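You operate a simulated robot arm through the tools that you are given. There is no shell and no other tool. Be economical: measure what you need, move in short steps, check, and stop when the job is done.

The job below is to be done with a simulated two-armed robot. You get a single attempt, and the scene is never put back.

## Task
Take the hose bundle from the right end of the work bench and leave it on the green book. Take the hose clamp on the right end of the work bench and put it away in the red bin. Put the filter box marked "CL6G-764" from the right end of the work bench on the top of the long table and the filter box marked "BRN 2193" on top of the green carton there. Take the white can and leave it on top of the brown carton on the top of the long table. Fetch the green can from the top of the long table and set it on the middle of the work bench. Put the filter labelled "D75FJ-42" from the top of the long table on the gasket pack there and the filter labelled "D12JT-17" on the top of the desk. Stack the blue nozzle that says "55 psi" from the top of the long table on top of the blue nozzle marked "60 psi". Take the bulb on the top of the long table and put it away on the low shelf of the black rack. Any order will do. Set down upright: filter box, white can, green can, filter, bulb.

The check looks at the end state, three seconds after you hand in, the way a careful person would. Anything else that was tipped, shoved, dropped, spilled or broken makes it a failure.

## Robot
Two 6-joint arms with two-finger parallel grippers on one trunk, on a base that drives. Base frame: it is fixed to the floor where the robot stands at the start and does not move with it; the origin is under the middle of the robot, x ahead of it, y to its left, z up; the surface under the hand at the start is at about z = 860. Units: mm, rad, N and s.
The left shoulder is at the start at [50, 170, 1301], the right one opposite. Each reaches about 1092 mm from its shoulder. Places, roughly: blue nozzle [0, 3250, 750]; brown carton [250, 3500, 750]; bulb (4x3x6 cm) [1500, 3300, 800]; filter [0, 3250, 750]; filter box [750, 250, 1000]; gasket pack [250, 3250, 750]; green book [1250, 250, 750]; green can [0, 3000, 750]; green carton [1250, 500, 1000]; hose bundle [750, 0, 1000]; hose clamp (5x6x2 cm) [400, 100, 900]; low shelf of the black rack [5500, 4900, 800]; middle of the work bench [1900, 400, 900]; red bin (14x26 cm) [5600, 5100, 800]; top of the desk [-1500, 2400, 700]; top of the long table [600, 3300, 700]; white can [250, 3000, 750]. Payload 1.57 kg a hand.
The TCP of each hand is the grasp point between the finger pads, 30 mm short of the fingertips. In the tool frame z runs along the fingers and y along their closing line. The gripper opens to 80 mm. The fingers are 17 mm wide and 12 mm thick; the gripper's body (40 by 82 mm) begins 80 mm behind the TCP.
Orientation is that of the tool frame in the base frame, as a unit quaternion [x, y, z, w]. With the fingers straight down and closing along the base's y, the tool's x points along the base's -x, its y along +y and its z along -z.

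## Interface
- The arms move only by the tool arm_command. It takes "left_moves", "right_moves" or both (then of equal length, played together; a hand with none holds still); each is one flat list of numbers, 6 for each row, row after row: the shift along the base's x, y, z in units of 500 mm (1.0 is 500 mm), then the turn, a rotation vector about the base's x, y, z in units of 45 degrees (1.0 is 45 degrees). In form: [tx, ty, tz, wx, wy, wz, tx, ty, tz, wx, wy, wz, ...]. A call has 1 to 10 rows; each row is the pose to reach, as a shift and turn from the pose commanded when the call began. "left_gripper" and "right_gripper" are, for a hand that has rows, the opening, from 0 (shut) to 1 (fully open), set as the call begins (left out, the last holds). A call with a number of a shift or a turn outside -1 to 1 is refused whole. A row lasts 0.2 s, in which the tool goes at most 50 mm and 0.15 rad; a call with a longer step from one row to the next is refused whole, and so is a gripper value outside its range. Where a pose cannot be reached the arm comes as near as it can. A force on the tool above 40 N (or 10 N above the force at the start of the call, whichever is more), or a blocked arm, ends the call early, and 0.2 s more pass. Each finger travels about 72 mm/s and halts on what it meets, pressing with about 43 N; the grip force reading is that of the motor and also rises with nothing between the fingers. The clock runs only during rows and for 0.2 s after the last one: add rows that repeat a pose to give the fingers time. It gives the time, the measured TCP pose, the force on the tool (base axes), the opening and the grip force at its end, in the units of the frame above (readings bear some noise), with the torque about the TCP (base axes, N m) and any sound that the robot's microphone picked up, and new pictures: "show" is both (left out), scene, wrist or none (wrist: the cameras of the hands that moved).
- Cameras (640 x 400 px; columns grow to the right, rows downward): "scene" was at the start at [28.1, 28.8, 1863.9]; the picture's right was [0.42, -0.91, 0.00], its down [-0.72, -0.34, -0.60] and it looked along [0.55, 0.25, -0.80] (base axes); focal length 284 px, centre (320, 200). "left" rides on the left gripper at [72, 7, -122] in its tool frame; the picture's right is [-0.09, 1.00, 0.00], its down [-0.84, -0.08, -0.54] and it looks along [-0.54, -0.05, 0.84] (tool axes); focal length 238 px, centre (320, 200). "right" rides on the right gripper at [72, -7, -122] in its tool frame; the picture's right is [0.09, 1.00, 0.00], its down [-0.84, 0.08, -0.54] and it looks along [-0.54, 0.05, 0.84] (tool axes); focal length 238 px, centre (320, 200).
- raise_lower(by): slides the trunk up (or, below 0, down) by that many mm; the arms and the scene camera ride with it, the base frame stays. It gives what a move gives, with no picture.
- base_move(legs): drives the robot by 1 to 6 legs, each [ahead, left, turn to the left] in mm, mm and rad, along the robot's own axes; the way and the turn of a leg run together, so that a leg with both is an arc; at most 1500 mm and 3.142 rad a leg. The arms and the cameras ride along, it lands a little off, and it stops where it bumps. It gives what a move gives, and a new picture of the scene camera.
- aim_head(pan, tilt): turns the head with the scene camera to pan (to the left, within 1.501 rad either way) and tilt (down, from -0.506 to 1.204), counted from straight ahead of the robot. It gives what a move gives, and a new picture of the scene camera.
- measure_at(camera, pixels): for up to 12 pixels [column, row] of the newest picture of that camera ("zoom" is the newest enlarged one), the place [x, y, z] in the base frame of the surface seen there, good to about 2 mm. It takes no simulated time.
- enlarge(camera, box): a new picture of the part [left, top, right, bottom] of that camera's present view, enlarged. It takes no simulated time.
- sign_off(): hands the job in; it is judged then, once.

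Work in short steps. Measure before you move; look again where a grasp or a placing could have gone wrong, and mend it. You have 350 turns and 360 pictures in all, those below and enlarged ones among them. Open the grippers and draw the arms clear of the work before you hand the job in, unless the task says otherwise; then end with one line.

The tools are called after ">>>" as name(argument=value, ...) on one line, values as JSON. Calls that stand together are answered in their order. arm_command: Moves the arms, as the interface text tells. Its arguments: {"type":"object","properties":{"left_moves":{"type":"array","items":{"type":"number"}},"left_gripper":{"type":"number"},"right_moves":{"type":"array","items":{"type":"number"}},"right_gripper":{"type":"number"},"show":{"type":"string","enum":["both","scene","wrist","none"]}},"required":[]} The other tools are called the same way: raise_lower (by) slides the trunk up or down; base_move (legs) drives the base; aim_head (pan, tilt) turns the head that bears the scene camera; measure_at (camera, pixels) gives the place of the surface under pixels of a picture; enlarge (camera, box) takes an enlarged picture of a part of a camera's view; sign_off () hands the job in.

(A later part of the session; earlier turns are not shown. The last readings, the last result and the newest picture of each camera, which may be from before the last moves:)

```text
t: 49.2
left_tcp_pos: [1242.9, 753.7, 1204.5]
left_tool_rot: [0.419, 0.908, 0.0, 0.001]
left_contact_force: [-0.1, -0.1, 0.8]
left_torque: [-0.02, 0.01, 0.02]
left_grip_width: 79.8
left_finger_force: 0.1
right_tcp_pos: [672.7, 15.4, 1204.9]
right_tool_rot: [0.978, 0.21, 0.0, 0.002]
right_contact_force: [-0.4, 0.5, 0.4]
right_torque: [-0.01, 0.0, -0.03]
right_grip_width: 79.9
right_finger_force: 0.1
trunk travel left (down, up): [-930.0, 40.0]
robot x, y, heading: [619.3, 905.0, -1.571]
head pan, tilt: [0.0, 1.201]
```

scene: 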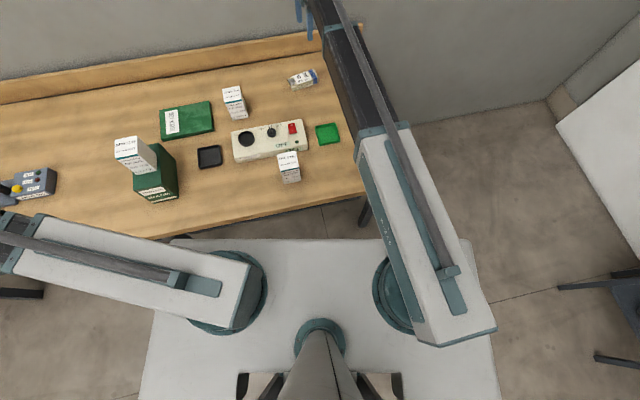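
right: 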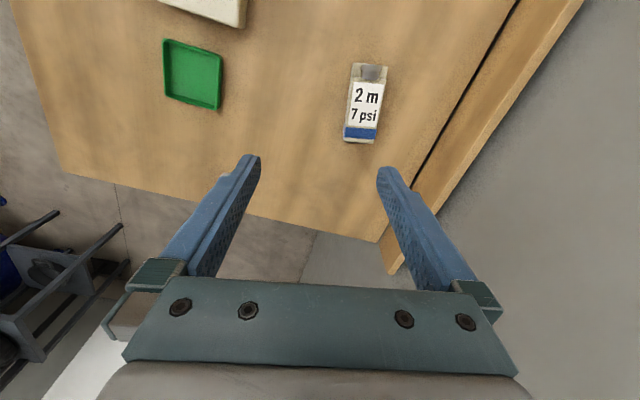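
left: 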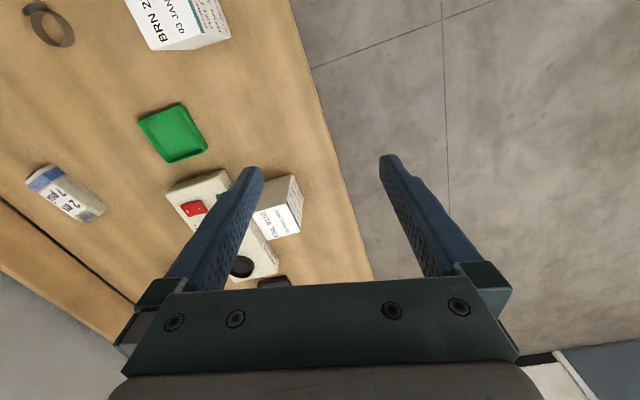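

The bench is yawed ~13°, and the base fitted 250 mm from the edge earlier, so 90 mm ahead is safe here.

>>> base_move(legs=[[92, 0, 0]])

```text
t: 50.4
left_tcp_pos: [1244.5, 660.5, 1204.2]
left_tool_rot: [0.419, 0.908, 0.001, -0.002]
left_contact_force: [-1.5, -0.2, -0.1]
left_torque: [0.03, -0.01, 0.0]
left_grip_width: 80.1
left_finger_force: 0.0
right_tcp_pos: [670.7, -78.8, 1204.1]
right_tool_rot: [0.978, 0.208, 0.0, 0.0]
right_contact_force: [0.2, -0.8, -0.2]
right_torque: [0.07, -0.01, -0.03]
right_grip_width: 79.9
right_finger_force: 0.0
trunk travel left (down, up): [-930.0, 40.0]
robot x, y, heading: [618.8, 817.8, -1.573]
head pan, tilt: [0.0, 1.201]
```

scene: 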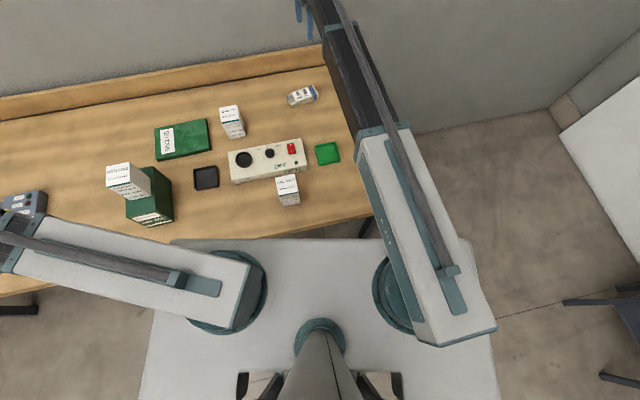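

Move left hand farther from the bench edge, and fine-position the right over the hose.

>>> arm_command(left_moves=[0.03, 0.09, 0, 0, 0, 0.1, 0.06, 0.18, 0, 0, 0, 0.2, 0.09, 0.27, 0, 0, 0, 0.3, 0.09, 0.32, 0, 0, 0, 0.3], right_moves=[0.043, 0.03, 0, 0, 0, 0, 0.043, 0.03, 0, 0, 0, 0, 0.043, 0.03, 0, 0, 0, 0, 0.043, 0.03, 0, 0, 0, 0], show="none")

>>> raise_lower(by=-200)

>>> enlarge(camera="right", box=[0, 0, 640, 400])

```text
t: 51.4
left_tcp_pos: [1288.3, 822.6, 1204.0]
left_tool_rot: [0.309, 0.951, 0.0, 0.0]
left_contact_force: [-0.5, -0.2, 1.3]
left_torque: [0.0, -0.01, -0.01]
left_grip_width: 79.7
left_finger_force: 0.0
right_tcp_pos: [693.0, -63.6, 1204.8]
right_tool_rot: [0.978, 0.209, 0.0, 0.0]
right_contact_force: [-0.1, 0.8, -0.6]
right_torque: [0.02, 0.0, -0.01]
right_grip_width: 80.2
right_finger_force: 0.0
trunk travel left (down, up): [-930.0, 40.0]
robot x, y, heading: [619.9, 815.7, -1.567]
head pan, tilt: [0.0, 1.201]
```

```text
t: 53.5
left_tcp_pos: [1288.5, 821.1, 1005.6]
left_tool_rot: [0.31, 0.951, 0.0, 0.0]
left_contact_force: [-0.9, -1.5, -0.6]
left_torque: [0.02, -0.01, 0.02]
left_grip_width: 80.2
left_finger_force: 0.0
right_tcp_pos: [693.5, -63.9, 1004.3]
right_tool_rot: [0.978, 0.209, 0.0, 0.001]
right_contact_force: [0.3, 0.7, 0.2]
right_torque: [0.0, -0.04, 0.0]
right_grip_width: 80.0
right_finger_force: 0.0
trunk travel left (down, up): [-730.0, 240.0]
robot x, y, heading: [618.8, 816.7, -1.572]
head pan, tilt: [0.0, 1.201]
```

```text
1.00 times, centred on (320, 200) of right (not enlarged: the box is as wide or as high as the picture)
```

zoom: 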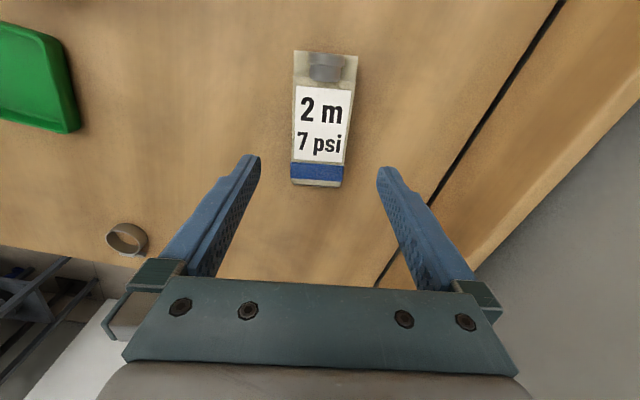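

>>> measure_at(camera="right", pixels=[[298, 88], [354, 91], [294, 158], [343, 163], [293, 177], [341, 183], [318, 170], [320, 100], [300, 56], [350, 60]])

```text
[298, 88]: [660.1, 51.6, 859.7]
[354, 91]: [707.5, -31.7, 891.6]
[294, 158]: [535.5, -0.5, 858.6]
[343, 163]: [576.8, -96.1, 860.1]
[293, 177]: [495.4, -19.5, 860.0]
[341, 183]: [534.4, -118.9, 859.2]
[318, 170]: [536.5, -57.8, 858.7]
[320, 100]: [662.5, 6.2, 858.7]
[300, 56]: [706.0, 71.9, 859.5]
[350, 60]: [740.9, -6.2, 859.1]
```

The "right" picture was stale; measure on the zoom image.

>>> measure_at(camera="zoom", pixels=[[298, 88], [354, 91], [294, 158], [343, 163], [293, 177], [341, 183], [318, 170], [320, 100], [300, 56], [350, 60]])

```text
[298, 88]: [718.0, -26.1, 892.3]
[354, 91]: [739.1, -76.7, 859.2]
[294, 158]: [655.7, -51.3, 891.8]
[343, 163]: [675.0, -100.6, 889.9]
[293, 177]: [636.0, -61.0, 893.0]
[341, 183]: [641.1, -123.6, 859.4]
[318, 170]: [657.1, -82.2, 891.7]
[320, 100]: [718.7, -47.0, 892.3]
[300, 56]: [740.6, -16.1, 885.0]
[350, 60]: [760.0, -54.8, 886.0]
```

Alignment is good (hose centre ≈(693,−62), TCP (693,−64)). Lower to z≈896 and close.

>>> raise_lower(by=-108)

>>> arm_command(right_moves=[0, 0, 0, 0, 0, 0, 0, 0, 0, 0, 0, 0, 0, 0, 0, 0, 0, 0], right_gripper=0.3, show="wrist")

```text
t: 54.9
left_tcp_pos: [1289.2, 821.3, 896.8]
left_tool_rot: [0.309, 0.951, -0.001, -0.001]
left_contact_force: [0.3, 0.5, -0.2]
left_torque: [0.01, 0.0, 0.02]
left_grip_width: 80.0
left_finger_force: 0.1
right_tcp_pos: [693.9, -63.9, 897.1]
right_tool_rot: [0.978, 0.209, 0.0, 0.001]
right_contact_force: [-0.2, -0.5, -0.1]
right_torque: [-0.02, 0.0, -0.04]
right_grip_width: 80.0
right_finger_force: 0.1
trunk travel left (down, up): [-622.0, 348.0]
robot x, y, heading: [615.9, 814.3, -1.571]
head pan, tilt: [0.0, 1.201]
```

```text
t: 55.7
left_tcp_pos: [1288.7, 820.7, 896.7]
left_tool_rot: [0.309, 0.951, 0.0, 0.0]
left_contact_force: [0.1, 0.5, 0.7]
left_torque: [-0.01, 0.0, -0.01]
left_grip_width: 79.9
left_finger_force: 0.1
right_tcp_pos: [693.5, -63.2, 896.9]
right_tool_rot: [0.978, 0.209, 0.001, 0.0]
right_contact_force: [-0.4, -1.7, 0.4]
right_torque: [-0.02, 0.02, 0.1]
right_grip_width: 57.5
right_finger_force: 42.7
trunk travel left (down, up): [-622.0, 348.0]
robot x, y, heading: [619.0, 815.6, -1.571]
head pan, tilt: [0.0, 1.201]
```

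right: 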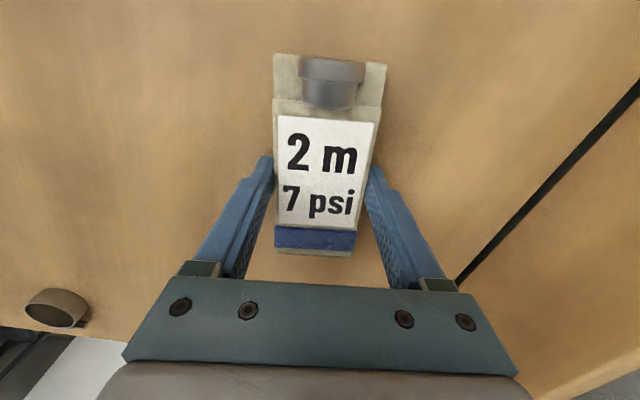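

Grip good (57.5 mm). Lift, swing left hand farther out, then drive toward the book.

>>> raise_lower(by=308)

>>> arm_command(left_moves=[0, 0.09, 0, 0, 0, 0.1, 0, 0.18, 0, 0, 0, 0.2, 0, 0.24, 0, 0, 0, 0.3, 0, 0.24, 0, 0, 0, 0.3], show="none")

>>> base_move(legs=[[0, 400, 0]])

```text
t: 58.8
left_tcp_pos: [1288.2, 821.0, 1203.5]
left_tool_rot: [0.309, 0.951, 0.0, 0.0]
left_contact_force: [1.3, -0.7, -0.3]
left_torque: [0.02, 0.0, -0.01]
left_grip_width: 80.0
left_finger_force: 0.0
right_tcp_pos: [692.3, -65.0, 1206.0]
right_tool_rot: [0.978, 0.208, -0.001, 0.001]
right_contact_force: [1.2, -0.4, -2.3]
right_torque: [0.0, 0.03, 0.03]
right_grip_width: 57.5
right_finger_force: 42.8
trunk travel left (down, up): [-930.0, 40.0]
robot x, y, heading: [617.6, 817.4, -1.566]
head pan, tilt: [0.0, 1.201]
```

```text
t: 59.8
left_tcp_pos: [1295.0, 916.0, 1205.0]
left_tool_rot: [0.194, 0.981, 0.001, -0.001]
left_contact_force: [0.0, -0.3, 0.2]
left_torque: [0.01, 0.01, -0.01]
left_grip_width: 80.1
left_finger_force: 0.0
left hand out of reach, approached as far as the arm can: row 3, 4
right_tcp_pos: [692.3, -63.5, 1204.7]
right_tool_rot: [0.978, 0.208, 0.0, 0.001]
right_contact_force: [0.6, -0.2, -2.6]
right_torque: [-0.03, 0.04, 0.0]
right_grip_width: 57.5
right_finger_force: 43.5
trunk travel left (down, up): [-930.0, 40.0]
robot x, y, heading: [616.5, 812.9, -1.568]
head pan, tilt: [0.0, 1.201]
```

```text
t: 62.3
left_tcp_pos: [1697.1, 911.5, 1204.4]
left_tool_rot: [0.197, 0.98, 0.001, 0.0]
left_contact_force: [0.6, -0.3, 0.6]
left_torque: [-0.03, 0.01, -0.01]
left_grip_width: 80.1
left_finger_force: 0.0
right_tcp_pos: [1090.4, -64.9, 1205.0]
right_tool_rot: [0.978, 0.207, 0.0, 0.0]
right_contact_force: [0.1, -0.2, -2.3]
right_torque: [-0.03, 0.04, -0.01]
right_grip_width: 57.4
right_finger_force: 43.1
trunk travel left (down, up): [-930.0, 40.0]
robot x, y, heading: [1020.7, 814.2, -1.57]
head pan, tilt: [0.0, 1.201]
```

scene: 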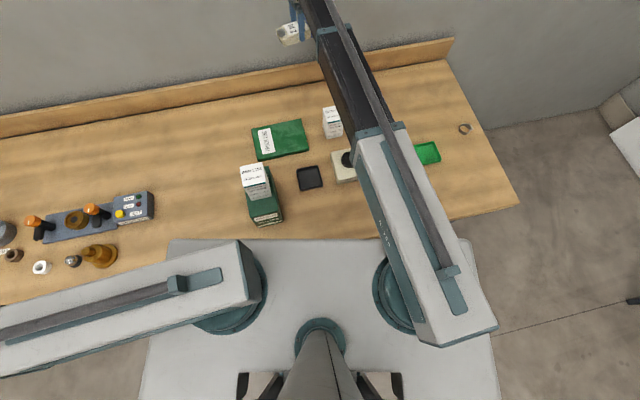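

Move the hose over the book centre (1176,147), rotating −10° to match the book.

>>> arm_command(right_moves=[0.034, 0.085, 0, 0, 0, -0.044, 0.068, 0.17, 0, 0, 0, -0.088, 0.103, 0.254, 0, 0, 0, -0.132, 0.137, 0.339, 0, 0, 0, -0.176, 0.171, 0.424, 0, 0, 0, -0.22, 0.171, 0.424, 0, 0, 0, -0.22], show="none")

>>> raise_lower(by=-240)

>>> enlarge(camera="scene", box=[220, 60, 400, 240])

>>> enlarge(camera="right", box=[0, 0, 640, 400])

```text
t: 63.7
left_tcp_pos: [1696.4, 912.5, 1204.5]
left_tool_rot: [0.196, 0.981, 0.001, -0.001]
left_contact_force: [0.5, 0.0, 0.5]
left_torque: [0.03, -0.01, 0.0]
left_grip_width: 80.2
left_finger_force: 0.1
right_tcp_pos: [1173.8, 146.0, 1203.9]
right_tool_rot: [0.992, 0.122, 0.001, 0.0]
right_contact_force: [-0.1, -0.6, -3.1]
right_torque: [0.02, -0.04, 0.0]
right_grip_width: 57.4
right_finger_force: 43.1
trunk travel left (down, up): [-930.0, 40.0]
robot x, y, heading: [1020.4, 814.4, -1.575]
head pan, tilt: [0.0, 1.201]
```

```text
t: 66.2
left_tcp_pos: [1696.0, 912.3, 964.5]
left_tool_rot: [0.197, 0.98, 0.001, -0.001]
left_contact_force: [0.0, -0.4, -1.3]
left_torque: [0.02, 0.01, -0.02]
left_grip_width: 80.0
left_finger_force: 0.1
right_tcp_pos: [1173.6, 147.8, 963.6]
right_tool_rot: [0.992, 0.123, 0.0, 0.0]
right_contact_force: [0.4, 0.1, -2.5]
right_torque: [-0.06, -0.02, -0.01]
right_grip_width: 57.5
right_finger_force: 42.9
trunk travel left (down, up): [-690.0, 280.0]
robot x, y, heading: [1022.5, 815.6, -1.577]
head pan, tilt: [0.0, 1.201]
```

```text
2.22 times, centred on (310, 150) of scene
```

zoom: 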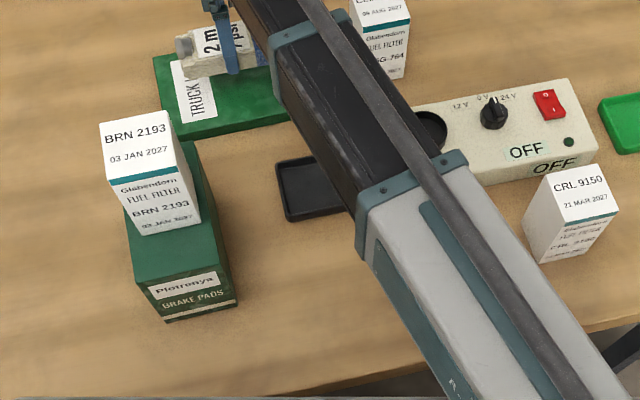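

```text
1.00 times, centred on (320, 200) of right (not enlarged: the box is as wide or as high as the picture)
```

zoom: 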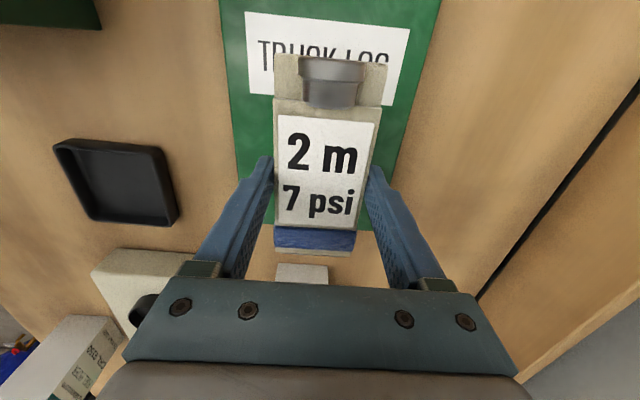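

On course. Lower to z≈920 and check the force.

>>> raise_lower(by=-43)

```text
t: 67.1
left_tcp_pos: [1696.0, 912.5, 922.9]
left_tool_rot: [0.196, 0.981, 0.001, -0.001]
left_contact_force: [-0.2, -0.5, 0.6]
left_torque: [0.03, 0.0, -0.02]
left_grip_width: 80.0
left_finger_force: 0.0
right_tcp_pos: [1173.2, 146.6, 921.7]
right_tool_rot: [0.992, 0.123, 0.0, 0.001]
right_contact_force: [0.2, 0.0, -2.3]
right_torque: [0.03, 0.0, 0.0]
right_grip_width: 57.6
right_finger_force: 42.4
trunk travel left (down, up): [-647.0, 323.0]
robot x, y, heading: [1019.5, 813.8, -1.577]
head pan, tilt: [0.0, 1.201]
```

Lower 3 mm more to touch, release and raise.

>>> raise_lower(by=-3)

>>> arm_command(right_moves=[0, 0, 0, 0, 0, 0, 0, 0, 0, 0, 0, 0, 0, 0, 0, 0, 0, 0], right_gripper=1, show="none")

>>> raise_lower(by=285)

>>> enlarge(camera="right", box=[0, 0, 640, 400])

```text
t: 67.6
left_tcp_pos: [1695.4, 912.9, 919.0]
left_tool_rot: [0.197, 0.98, 0.001, 0.0]
left_contact_force: [0.3, 0.9, -0.8]
left_torque: [0.0, -0.05, -0.02]
left_grip_width: 80.0
left_finger_force: 0.1
right_tcp_pos: [1172.6, 148.3, 918.8]
right_tool_rot: [0.993, 0.122, 0.001, 0.001]
right_contact_force: [0.4, -0.7, 1.3]
right_torque: [0.13, -0.08, 0.0]
right_grip_width: 57.6
right_finger_force: 42.8
trunk travel left (down, up): [-644.0, 326.0]
robot x, y, heading: [1022.6, 812.1, -1.576]
head pan, tilt: [0.0, 1.201]
```

```text
t: 68.4
left_tcp_pos: [1696.0, 912.9, 919.1]
left_tool_rot: [0.197, 0.98, 0.001, -0.001]
left_contact_force: [0.5, -0.6, 0.2]
left_torque: [-0.01, 0.02, 0.01]
left_grip_width: 80.1
left_finger_force: 0.1
right_tcp_pos: [1172.4, 146.6, 919.1]
right_tool_rot: [0.993, 0.121, 0.0, 0.001]
right_contact_force: [0.0, -0.7, -1.0]
right_torque: [0.03, -0.02, -0.03]
right_grip_width: 79.9
right_finger_force: 0.1
trunk travel left (down, up): [-644.0, 326.0]
robot x, y, heading: [1019.6, 814.7, -1.574]
head pan, tilt: [0.0, 1.201]
```

```text
t: 71.2
left_tcp_pos: [1696.1, 912.2, 1202.9]
left_tool_rot: [0.197, 0.98, 0.001, -0.001]
left_contact_force: [-0.4, -0.8, 0.2]
left_torque: [-0.02, 0.0, 0.05]
left_grip_width: 80.1
left_finger_force: 0.1
right_tcp_pos: [1173.3, 147.2, 1203.8]
right_tool_rot: [0.993, 0.121, 0.0, 0.0]
right_contact_force: [0.6, -0.8, -0.1]
right_torque: [0.01, -0.02, 0.01]
right_grip_width: 80.2
right_finger_force: 0.1
trunk travel left (down, up): [-929.0, 41.0]
robot x, y, heading: [1018.8, 815.0, -1.574]
head pan, tilt: [0.0, 1.201]
```

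```text
1.00 times, centred on (320, 200) of right (not enlarged: the box is as wide or as high as the picture)
```

zoom: 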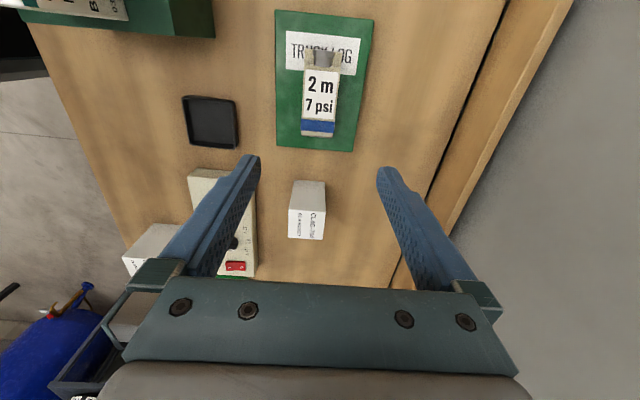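

Hose rests on the book. Now swing the right arm out to its side (parking), to free the bench for the left arm to take CL6G-764.

>>> arm_command(right_moves=[-0.094, 0.016, 0, 0, 0, 0, -0.188, 0.032, 0, 0, 0, 0, -0.282, 0.048, 0, 0, 0, 0, -0.376, 0.064, 0, 0, 0, 0, -0.47, 0.08, 0, 0, 0, 0, -0.564, 0.096, 0, 0, 0, 0, -0.658, 0.112, 0, 0, 0, 0, -0.752, 0.128, 0, 0, 0, 0, -0.846, 0.144, 0, 0, 0, 0, -0.94, 0.16, 0, 0, 0, 0], show="none")

>>> arm_command(right_moves=[-0.074, 0.051, 0, 0, 0, 0, -0.149, 0.102, 0, 0, 0, 0, -0.223, 0.153, 0, 0, 0, 0, -0.297, 0.204, 0, 0, 0, 0, -0.372, 0.255, 0, 0, 0, 0, -0.446, 0.306, 0, 0, 0, 0, -0.506, 0.381, 0, 0, 0, 0, -0.566, 0.456, 0, 0, 0, 0, -0.626, 0.531, 0, 0, 0, 0, -0.686, 0.606, 0, 0, 0, 0], show="none")

>>> base_move(legs=[[0, -200, 0]])

```text
t: 73.5
left_tcp_pos: [1694.0, 912.4, 1204.0]
left_tool_rot: [0.197, 0.98, 0.001, 0.0]
left_contact_force: [0.0, 0.9, 0.9]
left_torque: [-0.02, -0.02, 0.01]
left_grip_width: 79.9
left_finger_force: 0.1
right_tcp_pos: [701.6, 227.6, 1204.3]
right_tool_rot: [0.993, 0.122, 0.001, 0.001]
right_contact_force: [0.4, -0.8, -0.2]
right_torque: [0.04, -0.01, 0.02]
right_grip_width: 80.2
right_finger_force: 0.1
trunk travel left (down, up): [-929.0, 41.0]
robot x, y, heading: [1018.4, 812.5, -1.575]
head pan, tilt: [0.0, 1.201]
```

```text
t: 75.7
left_tcp_pos: [1694.5, 913.3, 1205.0]
left_tool_rot: [0.197, 0.98, 0.0, 0.0]
left_contact_force: [-0.3, 0.6, 0.1]
left_torque: [-0.05, -0.01, 0.04]
left_grip_width: 79.9
left_finger_force: 0.1
right_tcp_pos: [359.8, 529.9, 1203.6]
right_tool_rot: [0.992, 0.123, 0.0, 0.001]
right_contact_force: [-0.2, -0.4, -0.2]
right_torque: [-0.02, 0.01, 0.04]
right_grip_width: 80.3
right_finger_force: 0.1
trunk travel left (down, up): [-929.0, 41.0]
robot x, y, heading: [1018.4, 814.7, -1.577]
head pan, tilt: [0.0, 1.201]
```

```text
t: 77.2
left_tcp_pos: [1494.3, 914.3, 1204.9]
left_tool_rot: [0.195, 0.981, 0.001, 0.0]
left_contact_force: [-0.4, 0.5, 0.1]
left_torque: [0.0, -0.02, 0.01]
left_grip_width: 80.3
left_finger_force: 0.1
right_tcp_pos: [159.2, 530.4, 1203.7]
right_tool_rot: [0.992, 0.123, -0.001, 0.001]
right_contact_force: [0.4, -0.4, -0.5]
right_torque: [-0.01, -0.01, -0.02]
right_grip_width: 79.9
right_finger_force: 0.1
trunk travel left (down, up): [-929.0, 41.0]
robot x, y, heading: [817.9, 814.2, -1.57]
head pan, tilt: [0.0, 1.201]
```

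scene: 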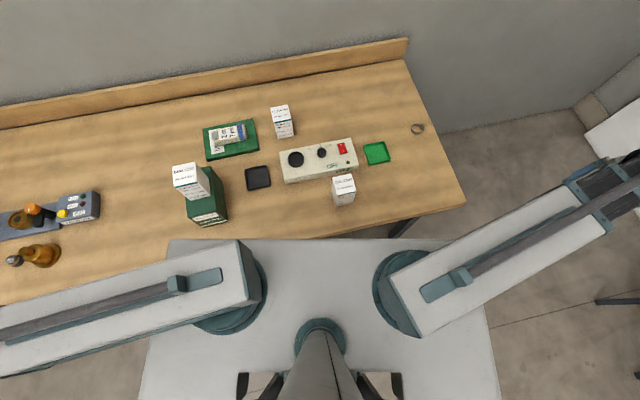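

Clear view. Enlarge and measure CL6G and clamp.

>>> enlarge(camera="scene", box=[255, 90, 311, 146])

>>> enlarge(camera="scene", box=[398, 112, 438, 144])

```text
7.14 times, centred on (283, 118) of scene
```

zoom: 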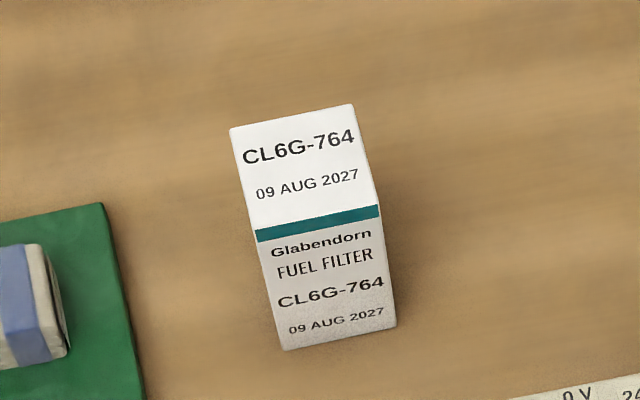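

```text
12.50 times, centred on (418, 128) of scene
```

zoom: 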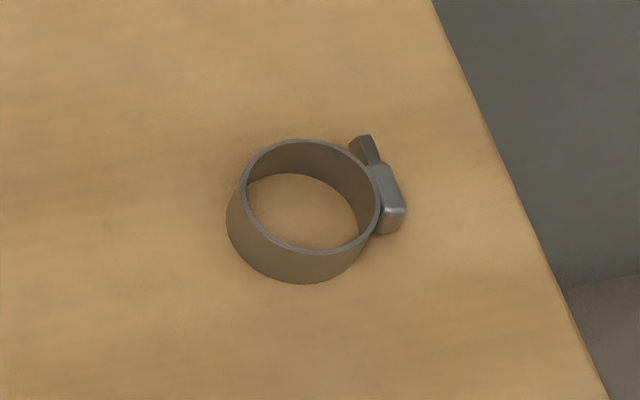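

>>> measure_at(camera="scene", pixels=[[271.3, 108.8], [287, 105.5], [290.3, 118], [274.5, 121.8], [281, 113], [411.6, 128], [422.2, 128], [416.4, 132], [417, 123.6], [423.4, 127.6], [424.1, 129.5], [421.5, 124]])

```text
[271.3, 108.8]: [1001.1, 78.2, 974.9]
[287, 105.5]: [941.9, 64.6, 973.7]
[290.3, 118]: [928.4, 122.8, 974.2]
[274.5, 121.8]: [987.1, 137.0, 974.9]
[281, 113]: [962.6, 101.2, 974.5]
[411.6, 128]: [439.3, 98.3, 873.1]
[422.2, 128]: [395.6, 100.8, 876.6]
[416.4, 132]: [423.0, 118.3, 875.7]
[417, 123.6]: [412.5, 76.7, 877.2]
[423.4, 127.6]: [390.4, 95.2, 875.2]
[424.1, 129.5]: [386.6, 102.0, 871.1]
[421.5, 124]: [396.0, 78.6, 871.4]
```

CL6G centre (965,101), yaw 13°. Swing the left arm over it.

>>> arm_command(left_moves=[-0.015, -0.095, 0, 0, 0, -0.06, -0.03, -0.19, 0, 0, 0, -0.12, -0.044, -0.284, 0, 0, 0, -0.18, -0.059, -0.379, 0, 0, 0, -0.24, -0.074, -0.474, 0, 0, 0, -0.3, -0.089, -0.569, 0, 0, 0, -0.36, -0.104, -0.664, 0, 0, 0, -0.42, -0.118, -0.758, 0, 0, 0, -0.48, -0.133, -0.853, 0, 0, 0, -0.54, -0.148, -0.948, 0, 0, 0, -0.6], left_gripper=1, show="none")

>>> arm_command(left_moves=[-0.076, -0.052, 0, 0, 0, -0.061, -0.152, -0.104, 0, 0, 0, -0.122, -0.228, -0.156, 0, 0, 0, -0.183, -0.304, -0.208, 0, 0, 0, -0.244, -0.38, -0.26, 0, 0, 0, -0.305, -0.456, -0.312, 0, 0, 0, -0.366, -0.532, -0.364, 0, 0, 0, -0.427, -0.608, -0.416, 0, 0, 0, -0.488, -0.684, -0.468, 0, 0, 0, -0.549, -0.76, -0.52, 0, 0, 0, -0.61], show="none")

```text
t: 79.5
left_tcp_pos: [1422.6, 439.1, 1203.0]
left_tool_rot: [0.42, 0.907, 0.001, 0.0]
left_contact_force: [0.2, -0.8, -0.5]
left_torque: [-0.01, 0.0, 0.0]
left_grip_width: 80.1
left_finger_force: 0.1
right_tcp_pos: [160.6, 528.6, 1203.0]
right_tool_rot: [0.992, 0.123, 0.0, 0.001]
right_contact_force: [-0.4, -0.3, 0.3]
right_torque: [0.0, 0.01, 0.0]
right_grip_width: 80.0
right_finger_force: 0.1
trunk travel left (down, up): [-929.0, 41.0]
robot x, y, heading: [814.0, 817.0, -1.574]
head pan, tilt: [0.0, 1.201]
```

```text
t: 81.7
left_tcp_pos: [1040.9, 179.2, 1203.5]
left_tool_rot: [0.623, 0.782, 0.001, 0.0]
left_contact_force: [0.1, -0.2, 0.6]
left_torque: [0.0, 0.01, 0.02]
left_grip_width: 79.9
left_finger_force: 0.0
right_tcp_pos: [158.8, 529.4, 1202.3]
right_tool_rot: [0.993, 0.122, -0.001, 0.001]
right_contact_force: [-0.1, -0.1, 0.1]
right_torque: [0.01, -0.03, 0.0]
right_grip_width: 79.9
right_finger_force: 0.0
trunk travel left (down, up): [-929.0, 41.0]
robot x, y, heading: [818.2, 812.8, -1.574]
head pan, tilt: [0.0, 1.201]
```

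Yaw 12.9° reached. Final approach over the box and lower to just above it.

>>> arm_command(left_moves=[-0.051, -0.052, 0, 0, 0, 0, -0.102, -0.105, 0, 0, 0, 0, -0.153, -0.157, 0, 0, 0, 0, -0.153, -0.157, 0, 0, 0, 0], show="none")

>>> raise_lower(by=-188)

>>> enlarge(camera="left", box=[0, 0, 640, 400])

```text
t: 82.7
left_tcp_pos: [964.5, 102.8, 1204.0]
left_tool_rot: [0.623, 0.782, 0.001, 0.0]
left_contact_force: [0.3, 1.1, 0.8]
left_torque: [0.01, 0.0, 0.01]
left_grip_width: 79.8
left_finger_force: 0.0
right_tcp_pos: [160.0, 529.2, 1204.8]
right_tool_rot: [0.992, 0.123, 0.0, 0.002]
right_contact_force: [0.2, 0.6, -0.8]
right_torque: [-0.01, -0.02, -0.03]
right_grip_width: 79.8
right_finger_force: 0.0
trunk travel left (down, up): [-929.0, 41.0]
robot x, y, heading: [819.1, 815.5, -1.573]
head pan, tilt: [0.0, 1.201]
```

```text
t: 84.7
left_tcp_pos: [964.7, 103.8, 1015.8]
left_tool_rot: [0.624, 0.782, 0.002, 0.0]
left_contact_force: [0.6, 0.2, 0.0]
left_torque: [-0.02, -0.02, 0.0]
left_grip_width: 80.1
left_finger_force: 0.1
right_tcp_pos: [159.5, 529.2, 1016.9]
right_tool_rot: [0.992, 0.123, 0.0, 0.001]
right_contact_force: [0.2, 0.7, 0.5]
right_torque: [-0.02, -0.02, -0.02]
right_grip_width: 80.1
right_finger_force: 0.1
trunk travel left (down, up): [-741.0, 229.0]
robot x, y, heading: [818.3, 814.2, -1.572]
head pan, tilt: [0.0, 1.201]
```

```text
1.00 times, centred on (320, 200) of left (not enlarged: the box is as wide or as high as the picture)
```

zoom: 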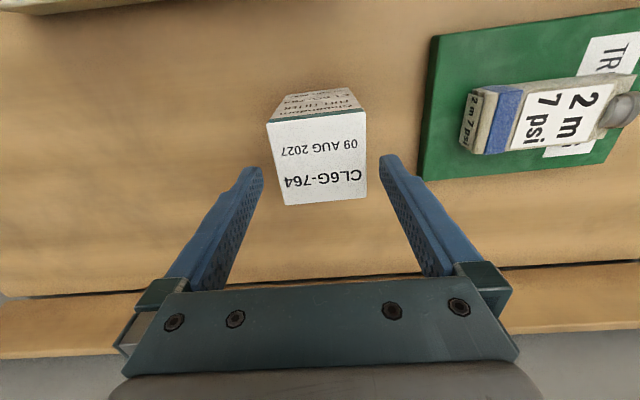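

Aligned. Lower to 930 and grip.

>>> raise_lower(by=-86)

>>> arm_command(left_moves=[0, 0, 0, 0, 0, 0, 0, 0, 0, 0, 0, 0, 0, 0, 0, 0, 0, 0], left_gripper=0.3, show="none")

>>> raise_lower(by=274)

```text
t: 85.9
left_tcp_pos: [964.3, 103.1, 929.4]
left_tool_rot: [0.623, 0.782, 0.001, -0.001]
left_contact_force: [0.4, 0.2, 0.8]
left_torque: [-0.01, 0.02, -0.02]
left_grip_width: 80.2
left_finger_force: 0.1
right_tcp_pos: [158.7, 530.1, 928.9]
right_tool_rot: [0.992, 0.123, 0.0, 0.002]
right_contact_force: [0.1, 0.1, 0.7]
right_torque: [0.01, 0.03, 0.01]
right_grip_width: 79.9
right_finger_force: 0.0
trunk travel left (down, up): [-655.0, 315.0]
robot x, y, heading: [815.4, 815.7, -1.574]
head pan, tilt: [0.0, 1.201]
```

```text
t: 86.7
left_tcp_pos: [964.9, 103.1, 929.7]
left_tool_rot: [0.623, 0.782, 0.001, 0.0]
left_contact_force: [1.2, -1.1, 2.0]
left_torque: [0.0, 0.12, 0.09]
left_grip_width: 68.1
left_finger_force: 42.8
right_tcp_pos: [160.1, 530.3, 930.2]
right_tool_rot: [0.992, 0.122, -0.001, 0.0]
right_contact_force: [0.7, -1.3, 0.1]
right_torque: [-0.01, -0.01, 0.01]
right_grip_width: 80.2
right_finger_force: 0.2
trunk travel left (down, up): [-655.0, 315.0]
robot x, y, heading: [817.5, 813.3, -1.57]
head pan, tilt: [0.0, 1.201]
```

```text
t: 89.5
left_tcp_pos: [964.0, 102.2, 1202.3]
left_tool_rot: [0.623, 0.782, 0.001, 0.0]
left_contact_force: [-0.1, 0.2, -3.0]
left_torque: [0.01, 0.0, -0.01]
left_grip_width: 68.1
left_finger_force: 42.5
right_tcp_pos: [159.8, 529.1, 1203.9]
right_tool_rot: [0.992, 0.122, 0.0, 0.001]
right_contact_force: [0.0, 0.7, -0.1]
right_torque: [0.01, 0.02, -0.01]
right_grip_width: 80.0
right_finger_force: 0.0
trunk travel left (down, up): [-929.0, 41.0]
robot x, y, heading: [821.3, 816.1, -1.578]
head pan, tilt: [0.0, 1.201]
```

Held (68 mm). Swing left arm (with box) back to its side while the right arm moves toward the clamp (417,98).

>>> arm_command(left_moves=[0.075, 0.055, 0, 0, 0, 0.05, 0.15, 0.111, 0, 0, 0, 0.1, 0.225, 0.167, 0, 0, 0, 0.15, 0.3, 0.222, 0, 0, 0, 0.2, 0.376, 0.278, 0, 0, 0, 0.25, 0.451, 0.334, 0, 0, 0, 0.3, 0.526, 0.39, 0, 0, 0, 0.35, 0.602, 0.445, 0, 0, 0, 0.4, 0.677, 0.5, 0, 0, 0, 0.45, 0.752, 0.556, 0, 0, 0, 0.5], right_moves=[0.049, -0.082, 0, 0, 0, 0, 0.098, -0.164, 0, 0, 0, 0, 0.147, -0.246, 0, 0, 0, 0, 0.196, -0.328, 0, 0, 0, 0, 0.245, -0.41, 0, 0, 0, 0, 0.294, -0.492, 0, 0, 0, 0, 0.343, -0.574, 0, 0, 0, 0, 0.392, -0.656, 0, 0, 0, 0, 0.441, -0.738, 0, 0, 0, 0, 0.49, -0.82, 0, 0, 0, 0], show="none")

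>>> arm_command(left_moves=[0.022, 0.096, 0, 0, 0, 0.07, 0.044, 0.192, 0, 0, 0, 0.14, 0.066, 0.288, 0, 0, 0, 0.21, 0.088, 0.384, 0, 0, 0, 0.28, 0.11, 0.48, 0, 0, 0, 0.35, 0.132, 0.576, 0, 0, 0, 0.42, 0.154, 0.672, 0, 0, 0, 0.49, 0.176, 0.768, 0, 0, 0, 0.56, 0.198, 0.864, 0, 0, 0, 0.63, 0.22, 0.96, 0, 0, 0, 0.7], right_moves=[0.0245, -0.042, 0, 0, 0, 0, 0.0245, -0.042, 0, 0, 0, 0, 0.0245, -0.042, 0, 0, 0, 0, 0.0245, -0.042, 0, 0, 0, 0, 0.0245, -0.042, 0, 0, 0, 0, 0.0245, -0.042, 0, 0, 0, 0, 0.0245, -0.042, 0, 0, 0, 0, 0.0245, -0.042, 0, 0, 0, 0, 0.0245, -0.042, 0, 0, 0, 0, 0.0245, -0.042, 0, 0, 0, 0], show="none")

>>> raise_lower(by=-200)

>>> enlarge(camera="right", box=[0, 0, 640, 400])

```text
t: 91.7
left_tcp_pos: [1340.7, 380.0, 1202.7]
left_tool_rot: [0.458, 0.889, 0.001, -0.001]
left_contact_force: [0.3, -0.3, -3.8]
left_torque: [0.01, -0.01, -0.02]
left_grip_width: 68.0
left_finger_force: 42.8
right_tcp_pos: [404.4, 117.8, 1203.5]
right_tool_rot: [0.992, 0.123, -0.001, 0.0]
right_contact_force: [0.5, -0.6, -0.4]
right_torque: [0.02, 0.05, -0.03]
right_grip_width: 80.1
right_finger_force: 0.0
trunk travel left (down, up): [-929.0, 41.0]
robot x, y, heading: [819.7, 814.9, -1.57]
head pan, tilt: [0.0, 1.201]
```

```text
t: 93.9
left_tcp_pos: [1452.3, 861.8, 1203.7]
left_tool_rot: [0.2, 0.98, 0.001, 0.0]
left_contact_force: [-0.6, 0.5, -3.2]
left_torque: [0.0, 0.01, 0.01]
left_grip_width: 67.7
left_finger_force: 42.9
right_tcp_pos: [416.7, 100.6, 1204.3]
right_tool_rot: [0.992, 0.123, -0.001, 0.001]
right_contact_force: [0.3, 0.0, -0.3]
right_torque: [-0.02, -0.02, -0.02]
right_grip_width: 80.0
right_finger_force: 0.1
trunk travel left (down, up): [-929.0, 41.0]
robot x, y, heading: [818.2, 817.7, -1.576]
head pan, tilt: [0.0, 1.201]
```

```text
t: 96.1
left_tcp_pos: [1450.3, 861.8, 1004.8]
left_tool_rot: [0.2, 0.98, 0.0, -0.001]
left_contact_force: [0.5, -0.1, -4.3]
left_torque: [-0.02, 0.02, 0.01]
left_grip_width: 67.9
left_finger_force: 43.5
right_tcp_pos: [417.1, 99.6, 1004.5]
right_tool_rot: [0.992, 0.122, 0.0, 0.001]
right_contact_force: [-0.3, 0.5, -0.2]
right_torque: [0.0, 0.02, -0.02]
right_grip_width: 79.8
right_finger_force: 0.0
trunk travel left (down, up): [-729.0, 241.0]
robot x, y, heading: [818.6, 818.4, -1.575]
head pan, tilt: [0.0, 1.201]
```

```text
1.00 times, centred on (320, 200) of right (not enlarged: the box is as wide or as high as the picture)
```

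zoom: 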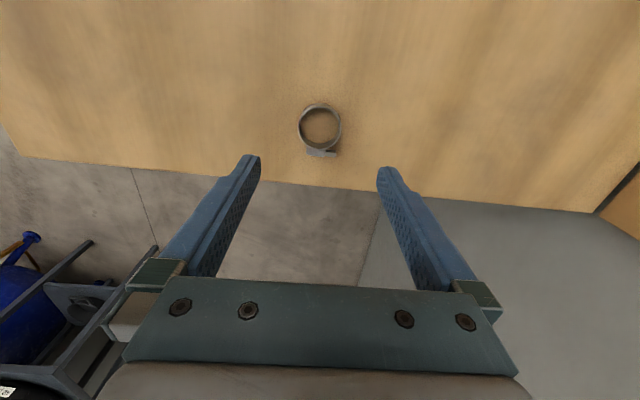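

Ring centre (319,129) matches the expected TCP point (320,128). Lower to 892 and close.

>>> raise_lower(by=-112)

>>> arm_command(right_moves=[0, 0, 0, 0, 0, 0, 0, 0, 0, 0, 0, 0, 0, 0, 0, 0, 0, 0], right_gripper=0.2, show="wrist")

```text
t: 97.5
left_tcp_pos: [1451.4, 861.2, 891.7]
left_tool_rot: [0.201, 0.98, 0.001, -0.001]
left_contact_force: [-0.2, 0.0, -3.8]
left_torque: [0.0, -0.04, -0.04]
left_grip_width: 68.2
left_finger_force: 43.1
right_tcp_pos: [416.6, 99.6, 892.3]
right_tool_rot: [0.993, 0.122, 0.0, 0.002]
right_contact_force: [0.0, 1.0, 0.3]
right_torque: [-0.05, 0.01, 0.02]
right_grip_width: 80.1
right_finger_force: 0.0
trunk travel left (down, up): [-617.0, 353.0]
robot x, y, heading: [822.4, 812.6, -1.574]
head pan, tilt: [0.0, 1.201]
```

```text
t: 98.3
left_tcp_pos: [1450.1, 860.9, 890.9]
left_tool_rot: [0.2, 0.98, 0.001, 0.0]
left_contact_force: [0.3, 0.4, -4.3]
left_torque: [0.04, 0.03, 0.0]
left_grip_width: 68.0
left_finger_force: 43.0
right_tcp_pos: [417.1, 99.5, 891.4]
right_tool_rot: [0.992, 0.123, 0.001, 0.001]
right_contact_force: [0.3, 0.6, -0.9]
right_torque: [0.0, 0.0, 0.0]
right_grip_width: 44.0
right_finger_force: 43.3
trunk travel left (down, up): [-617.0, 353.0]
robot x, y, heading: [820.5, 816.9, -1.57]
head pan, tilt: [0.0, 1.201]
```

right: 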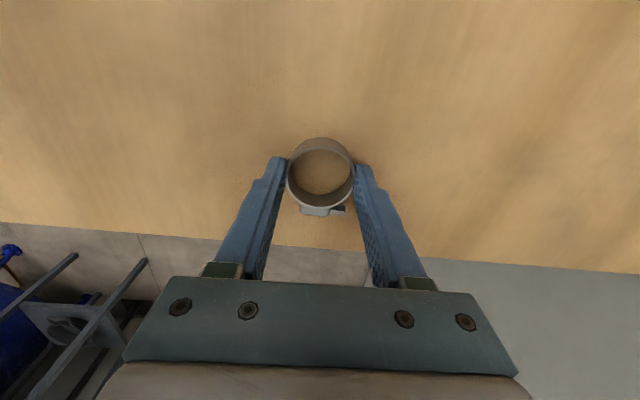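

Clamp gripped at 44 mm. Lift, swing the right arm back to the side.

>>> raise_lower(by=312)

>>> arm_command(right_moves=[-0.049, 0.082, 0, 0, 0, 0, -0.098, 0.164, 0, 0, 0, 0, -0.147, 0.246, 0, 0, 0, 0, -0.196, 0.328, 0, 0, 0, 0, -0.245, 0.41, 0, 0, 0, 0, -0.294, 0.492, 0, 0, 0, 0, -0.343, 0.574, 0, 0, 0, 0, -0.392, 0.656, 0, 0, 0, 0, -0.441, 0.738, 0, 0, 0, 0, -0.49, 0.82, 0, 0, 0, 0], show="wrist")

>>> base_move(legs=[[-650, 0, 0], [0, 0, 1.57], [0, 0, 1.77]])

>>> aim_head(pan=0, tilt=0.6)

```text
t: 101.4
left_tcp_pos: [1450.7, 861.0, 1203.4]
left_tool_rot: [0.201, 0.98, 0.001, -0.001]
left_contact_force: [0.6, -0.4, -5.5]
left_torque: [0.01, 0.0, 0.0]
left_grip_width: 68.0
left_finger_force: 42.7
right_tcp_pos: [417.2, 98.5, 1203.3]
right_tool_rot: [0.992, 0.122, 0.001, 0.0]
right_contact_force: [-1.1, -0.1, 0.1]
right_torque: [0.0, 0.04, -0.01]
right_grip_width: 43.6
right_finger_force: 42.8
trunk travel left (down, up): [-929.0, 41.0]
robot x, y, heading: [819.0, 816.1, -1.57]
head pan, tilt: [0.0, 1.201]
```

```text
t: 103.6
left_tcp_pos: [1449.9, 862.4, 1203.3]
left_tool_rot: [0.2, 0.98, 0.0, -0.001]
left_contact_force: [0.5, -0.6, -3.9]
left_torque: [0.01, 0.02, -0.01]
left_grip_width: 68.0
left_finger_force: 42.9
right_tcp_pos: [171.0, 510.6, 1205.0]
right_tool_rot: [0.993, 0.122, 0.001, 0.001]
right_contact_force: [0.1, 1.0, -0.8]
right_torque: [-0.05, 0.0, 0.01]
right_grip_width: 43.5
right_finger_force: 43.0
trunk travel left (down, up): [-929.0, 41.0]
robot x, y, heading: [820.9, 813.1, -1.571]
head pan, tilt: [0.0, 1.201]
```

right: 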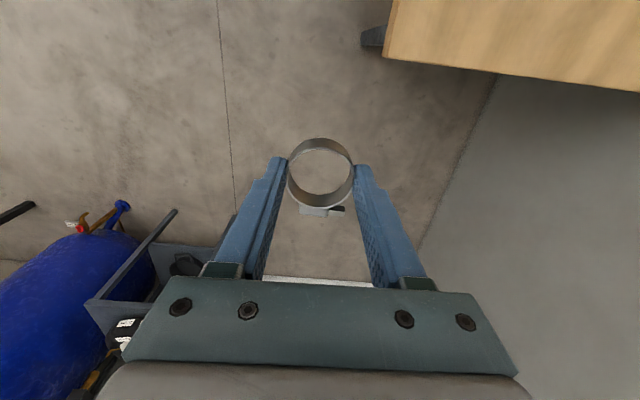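

```text
t: 115.3
left_tcp_pos: [209.7, 1289.5, 1203.5]
left_tool_rot: [0.995, -0.104, 0.001, 0.001]
left_contact_force: [-0.1, -1.9, -4.8]
left_torque: [0.01, -0.03, 0.01]
left_grip_width: 67.6
left_finger_force: 42.8
right_tcp_pos: [1397.0, 1882.3, 1204.1]
right_tool_rot: [-0.219, 0.976, 0.001, -0.001]
right_contact_force: [0.6, 0.0, 0.0]
right_torque: [0.0, -0.01, 0.0]
right_grip_width: 43.3
right_finger_force: 42.7
trunk travel left (down, up): [-929.0, 41.0]
robot x, y, heading: [823.6, 1455.0, 1.762]
head pan, tilt: [0.0, 1.201]
```

scene: 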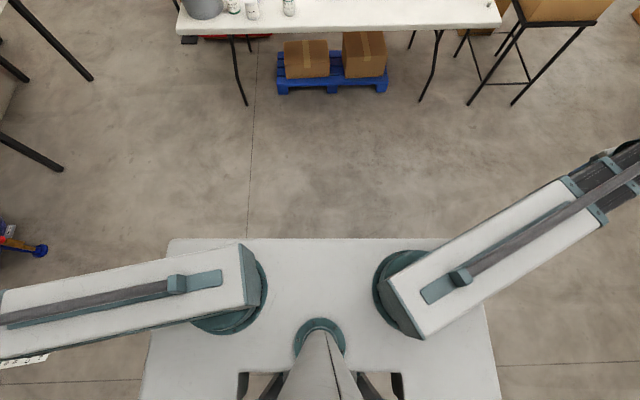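

```text
t: 116.3
left_tcp_pos: [209.9, 1291.2, 1203.2]
left_tool_rot: [0.995, -0.104, 0.001, 0.0]
left_contact_force: [0.4, 0.0, -4.1]
left_torque: [0.0, -0.03, -0.02]
left_grip_width: 67.8
left_finger_force: 43.3
right_tcp_pos: [1396.4, 1883.2, 1202.8]
right_tool_rot: [-0.219, 0.976, 0.001, 0.0]
right_contact_force: [0.3, 0.2, -1.3]
right_torque: [-0.02, 0.02, 0.01]
right_grip_width: 43.2
right_finger_force: 43.3
trunk travel left (down, up): [-929.0, 41.0]
robot x, y, heading: [820.9, 1456.4, 1.76]
head pan, tilt: [0.0, 0.6]
```

scene: 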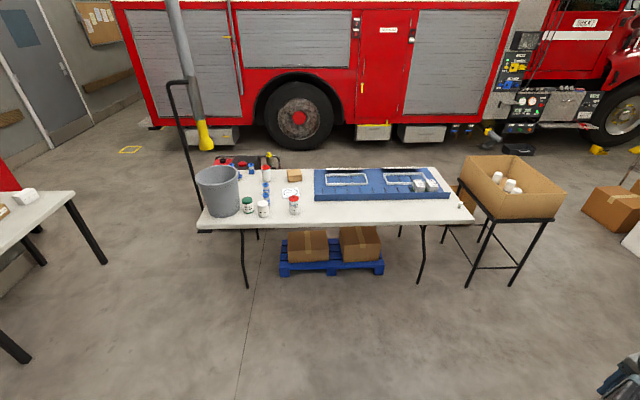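

Table squarely ahead. Enlarge the table and measure layout.

>>> enlarge(camera="scene", box=[190, 150, 480, 240])

>>> measure_at(camera="scene", pixels=[[205, 226], [330, 223], [460, 220], [440, 168], [305, 168], [380, 215], [294, 202], [262, 205], [248, 201], [295, 174], [461, 206], [217, 172]])

```text
2.21 times, centred on (335, 195) of scene
```

zoom: 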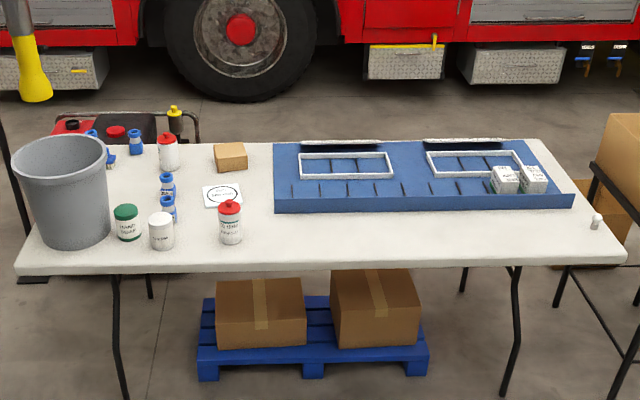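

```text
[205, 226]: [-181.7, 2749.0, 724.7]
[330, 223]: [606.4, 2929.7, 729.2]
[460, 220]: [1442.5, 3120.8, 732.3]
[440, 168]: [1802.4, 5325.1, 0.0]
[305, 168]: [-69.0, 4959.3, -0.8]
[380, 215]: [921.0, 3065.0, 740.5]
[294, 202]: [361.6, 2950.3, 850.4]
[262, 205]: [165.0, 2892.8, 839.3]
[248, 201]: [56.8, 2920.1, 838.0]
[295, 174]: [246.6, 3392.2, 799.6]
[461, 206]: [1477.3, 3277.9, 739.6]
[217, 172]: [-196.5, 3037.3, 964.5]
```

Table top z≈740, near edge yaw ≈13°. Swing the right arm back to its side and measure the free strip in front of the blue tray.

>>> measure_at(camera="zoom", pixels=[[400, 216], [400, 240], [400, 258], [500, 216], [500, 240], [560, 214], [275, 190], [222, 194], [165, 180], [168, 212], [135, 133], [596, 220]])

>>> arm_command(right_moves=[0.04, -0.077, 0, 0, 0, 0, 0.08, -0.154, 0, 0, 0, 0, 0.121, -0.231, 0, 0, 0, 0, 0.161, -0.308, 0, 0, 0, 0, 0.2, -0.385, 0, 0, 0, 0, 0.242, -0.462, 0, 0, 0, 0], show="none")

```text
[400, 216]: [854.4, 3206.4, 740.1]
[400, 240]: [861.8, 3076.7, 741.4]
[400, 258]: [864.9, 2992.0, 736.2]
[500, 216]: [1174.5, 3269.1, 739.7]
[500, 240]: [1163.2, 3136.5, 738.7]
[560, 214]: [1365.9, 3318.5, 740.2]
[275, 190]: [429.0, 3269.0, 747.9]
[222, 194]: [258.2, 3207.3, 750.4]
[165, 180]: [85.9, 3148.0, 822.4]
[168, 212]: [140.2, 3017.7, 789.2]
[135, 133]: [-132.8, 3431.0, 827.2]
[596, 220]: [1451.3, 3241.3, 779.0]
```

```text
t: 117.7
left_tcp_pos: [211.3, 1288.8, 1203.1]
left_tool_rot: [0.995, -0.104, 0.001, 0.002]
left_contact_force: [0.1, -0.7, -4.6]
left_torque: [0.01, -0.03, 0.02]
left_grip_width: 67.7
left_finger_force: 43.1
right_tcp_pos: [1516.8, 1651.4, 1204.1]
right_tool_rot: [-0.219, 0.976, 0.0, 0.0]
right_contact_force: [0.3, 0.7, -0.5]
right_torque: [0.0, 0.02, 0.03]
right_grip_width: 43.4
right_finger_force: 43.0
trunk travel left (down, up): [-929.0, 41.0]
robot x, y, heading: [821.6, 1460.7, 1.764]
head pan, tilt: [0.0, 0.6]
```

Free strip is >200 mm deep; I'll place CL6G at about (1010,3130). Drive to ~500 mm before the table edge.

>>> base_move(legs=[[0, -684, 0], [1004, 0, 0.016]])

>>> aim_head(pan=0.3, tilt=0.85)

```text
t: 126.3
left_tcp_pos: [698.0, 2401.1, 1204.3]
left_tool_rot: [0.995, -0.102, 0.0, 0.001]
left_contact_force: [0.0, 0.1, -3.5]
left_torque: [0.01, -0.01, -0.02]
left_grip_width: 67.8
left_finger_force: 43.7
right_tcp_pos: [2004.1, 2768.2, 1204.4]
right_tool_rot: [-0.221, 0.975, 0.001, 0.0]
right_contact_force: [-0.2, -0.2, -0.5]
right_torque: [0.03, 0.02, 0.01]
right_grip_width: 43.1
right_finger_force: 43.0
trunk travel left (down, up): [-929.0, 41.0]
robot x, y, heading: [1310.3, 2574.8, 1.77]
head pan, tilt: [0.0, 0.6]
```

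scene: 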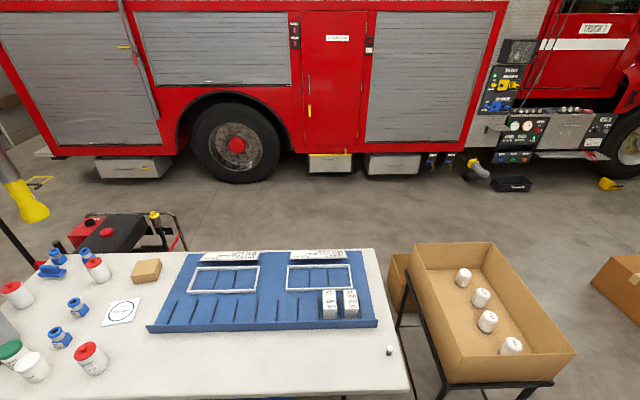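

```text
t: 127.1
left_tcp_pos: [699.1, 2400.5, 1203.8]
left_tool_rot: [0.995, -0.102, 0.001, 0.001]
left_contact_force: [0.4, 0.2, -3.5]
left_torque: [0.04, 0.01, 0.02]
left_grip_width: 67.7
left_finger_force: 43.3
right_tcp_pos: [2004.4, 2768.0, 1202.9]
right_tool_rot: [-0.221, 0.975, 0.001, 0.0]
right_contact_force: [0.8, -0.1, -1.1]
right_torque: [0.01, 0.01, 0.03]
right_grip_width: 43.0
right_finger_force: 42.7
trunk travel left (down, up): [-929.0, 41.0]
robot x, y, heading: [1313.5, 2571.9, 1.768]
head pan, tilt: [0.3, 0.85]
```

scene: 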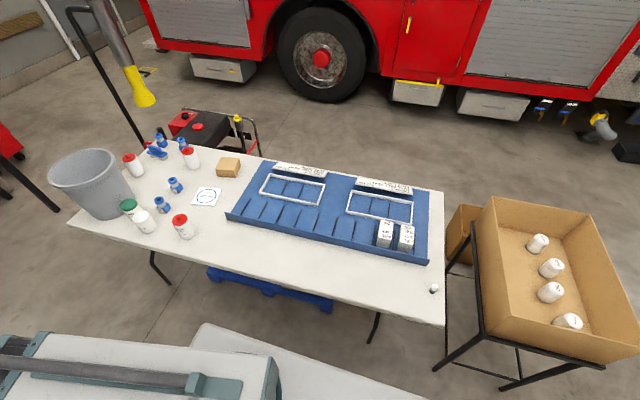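

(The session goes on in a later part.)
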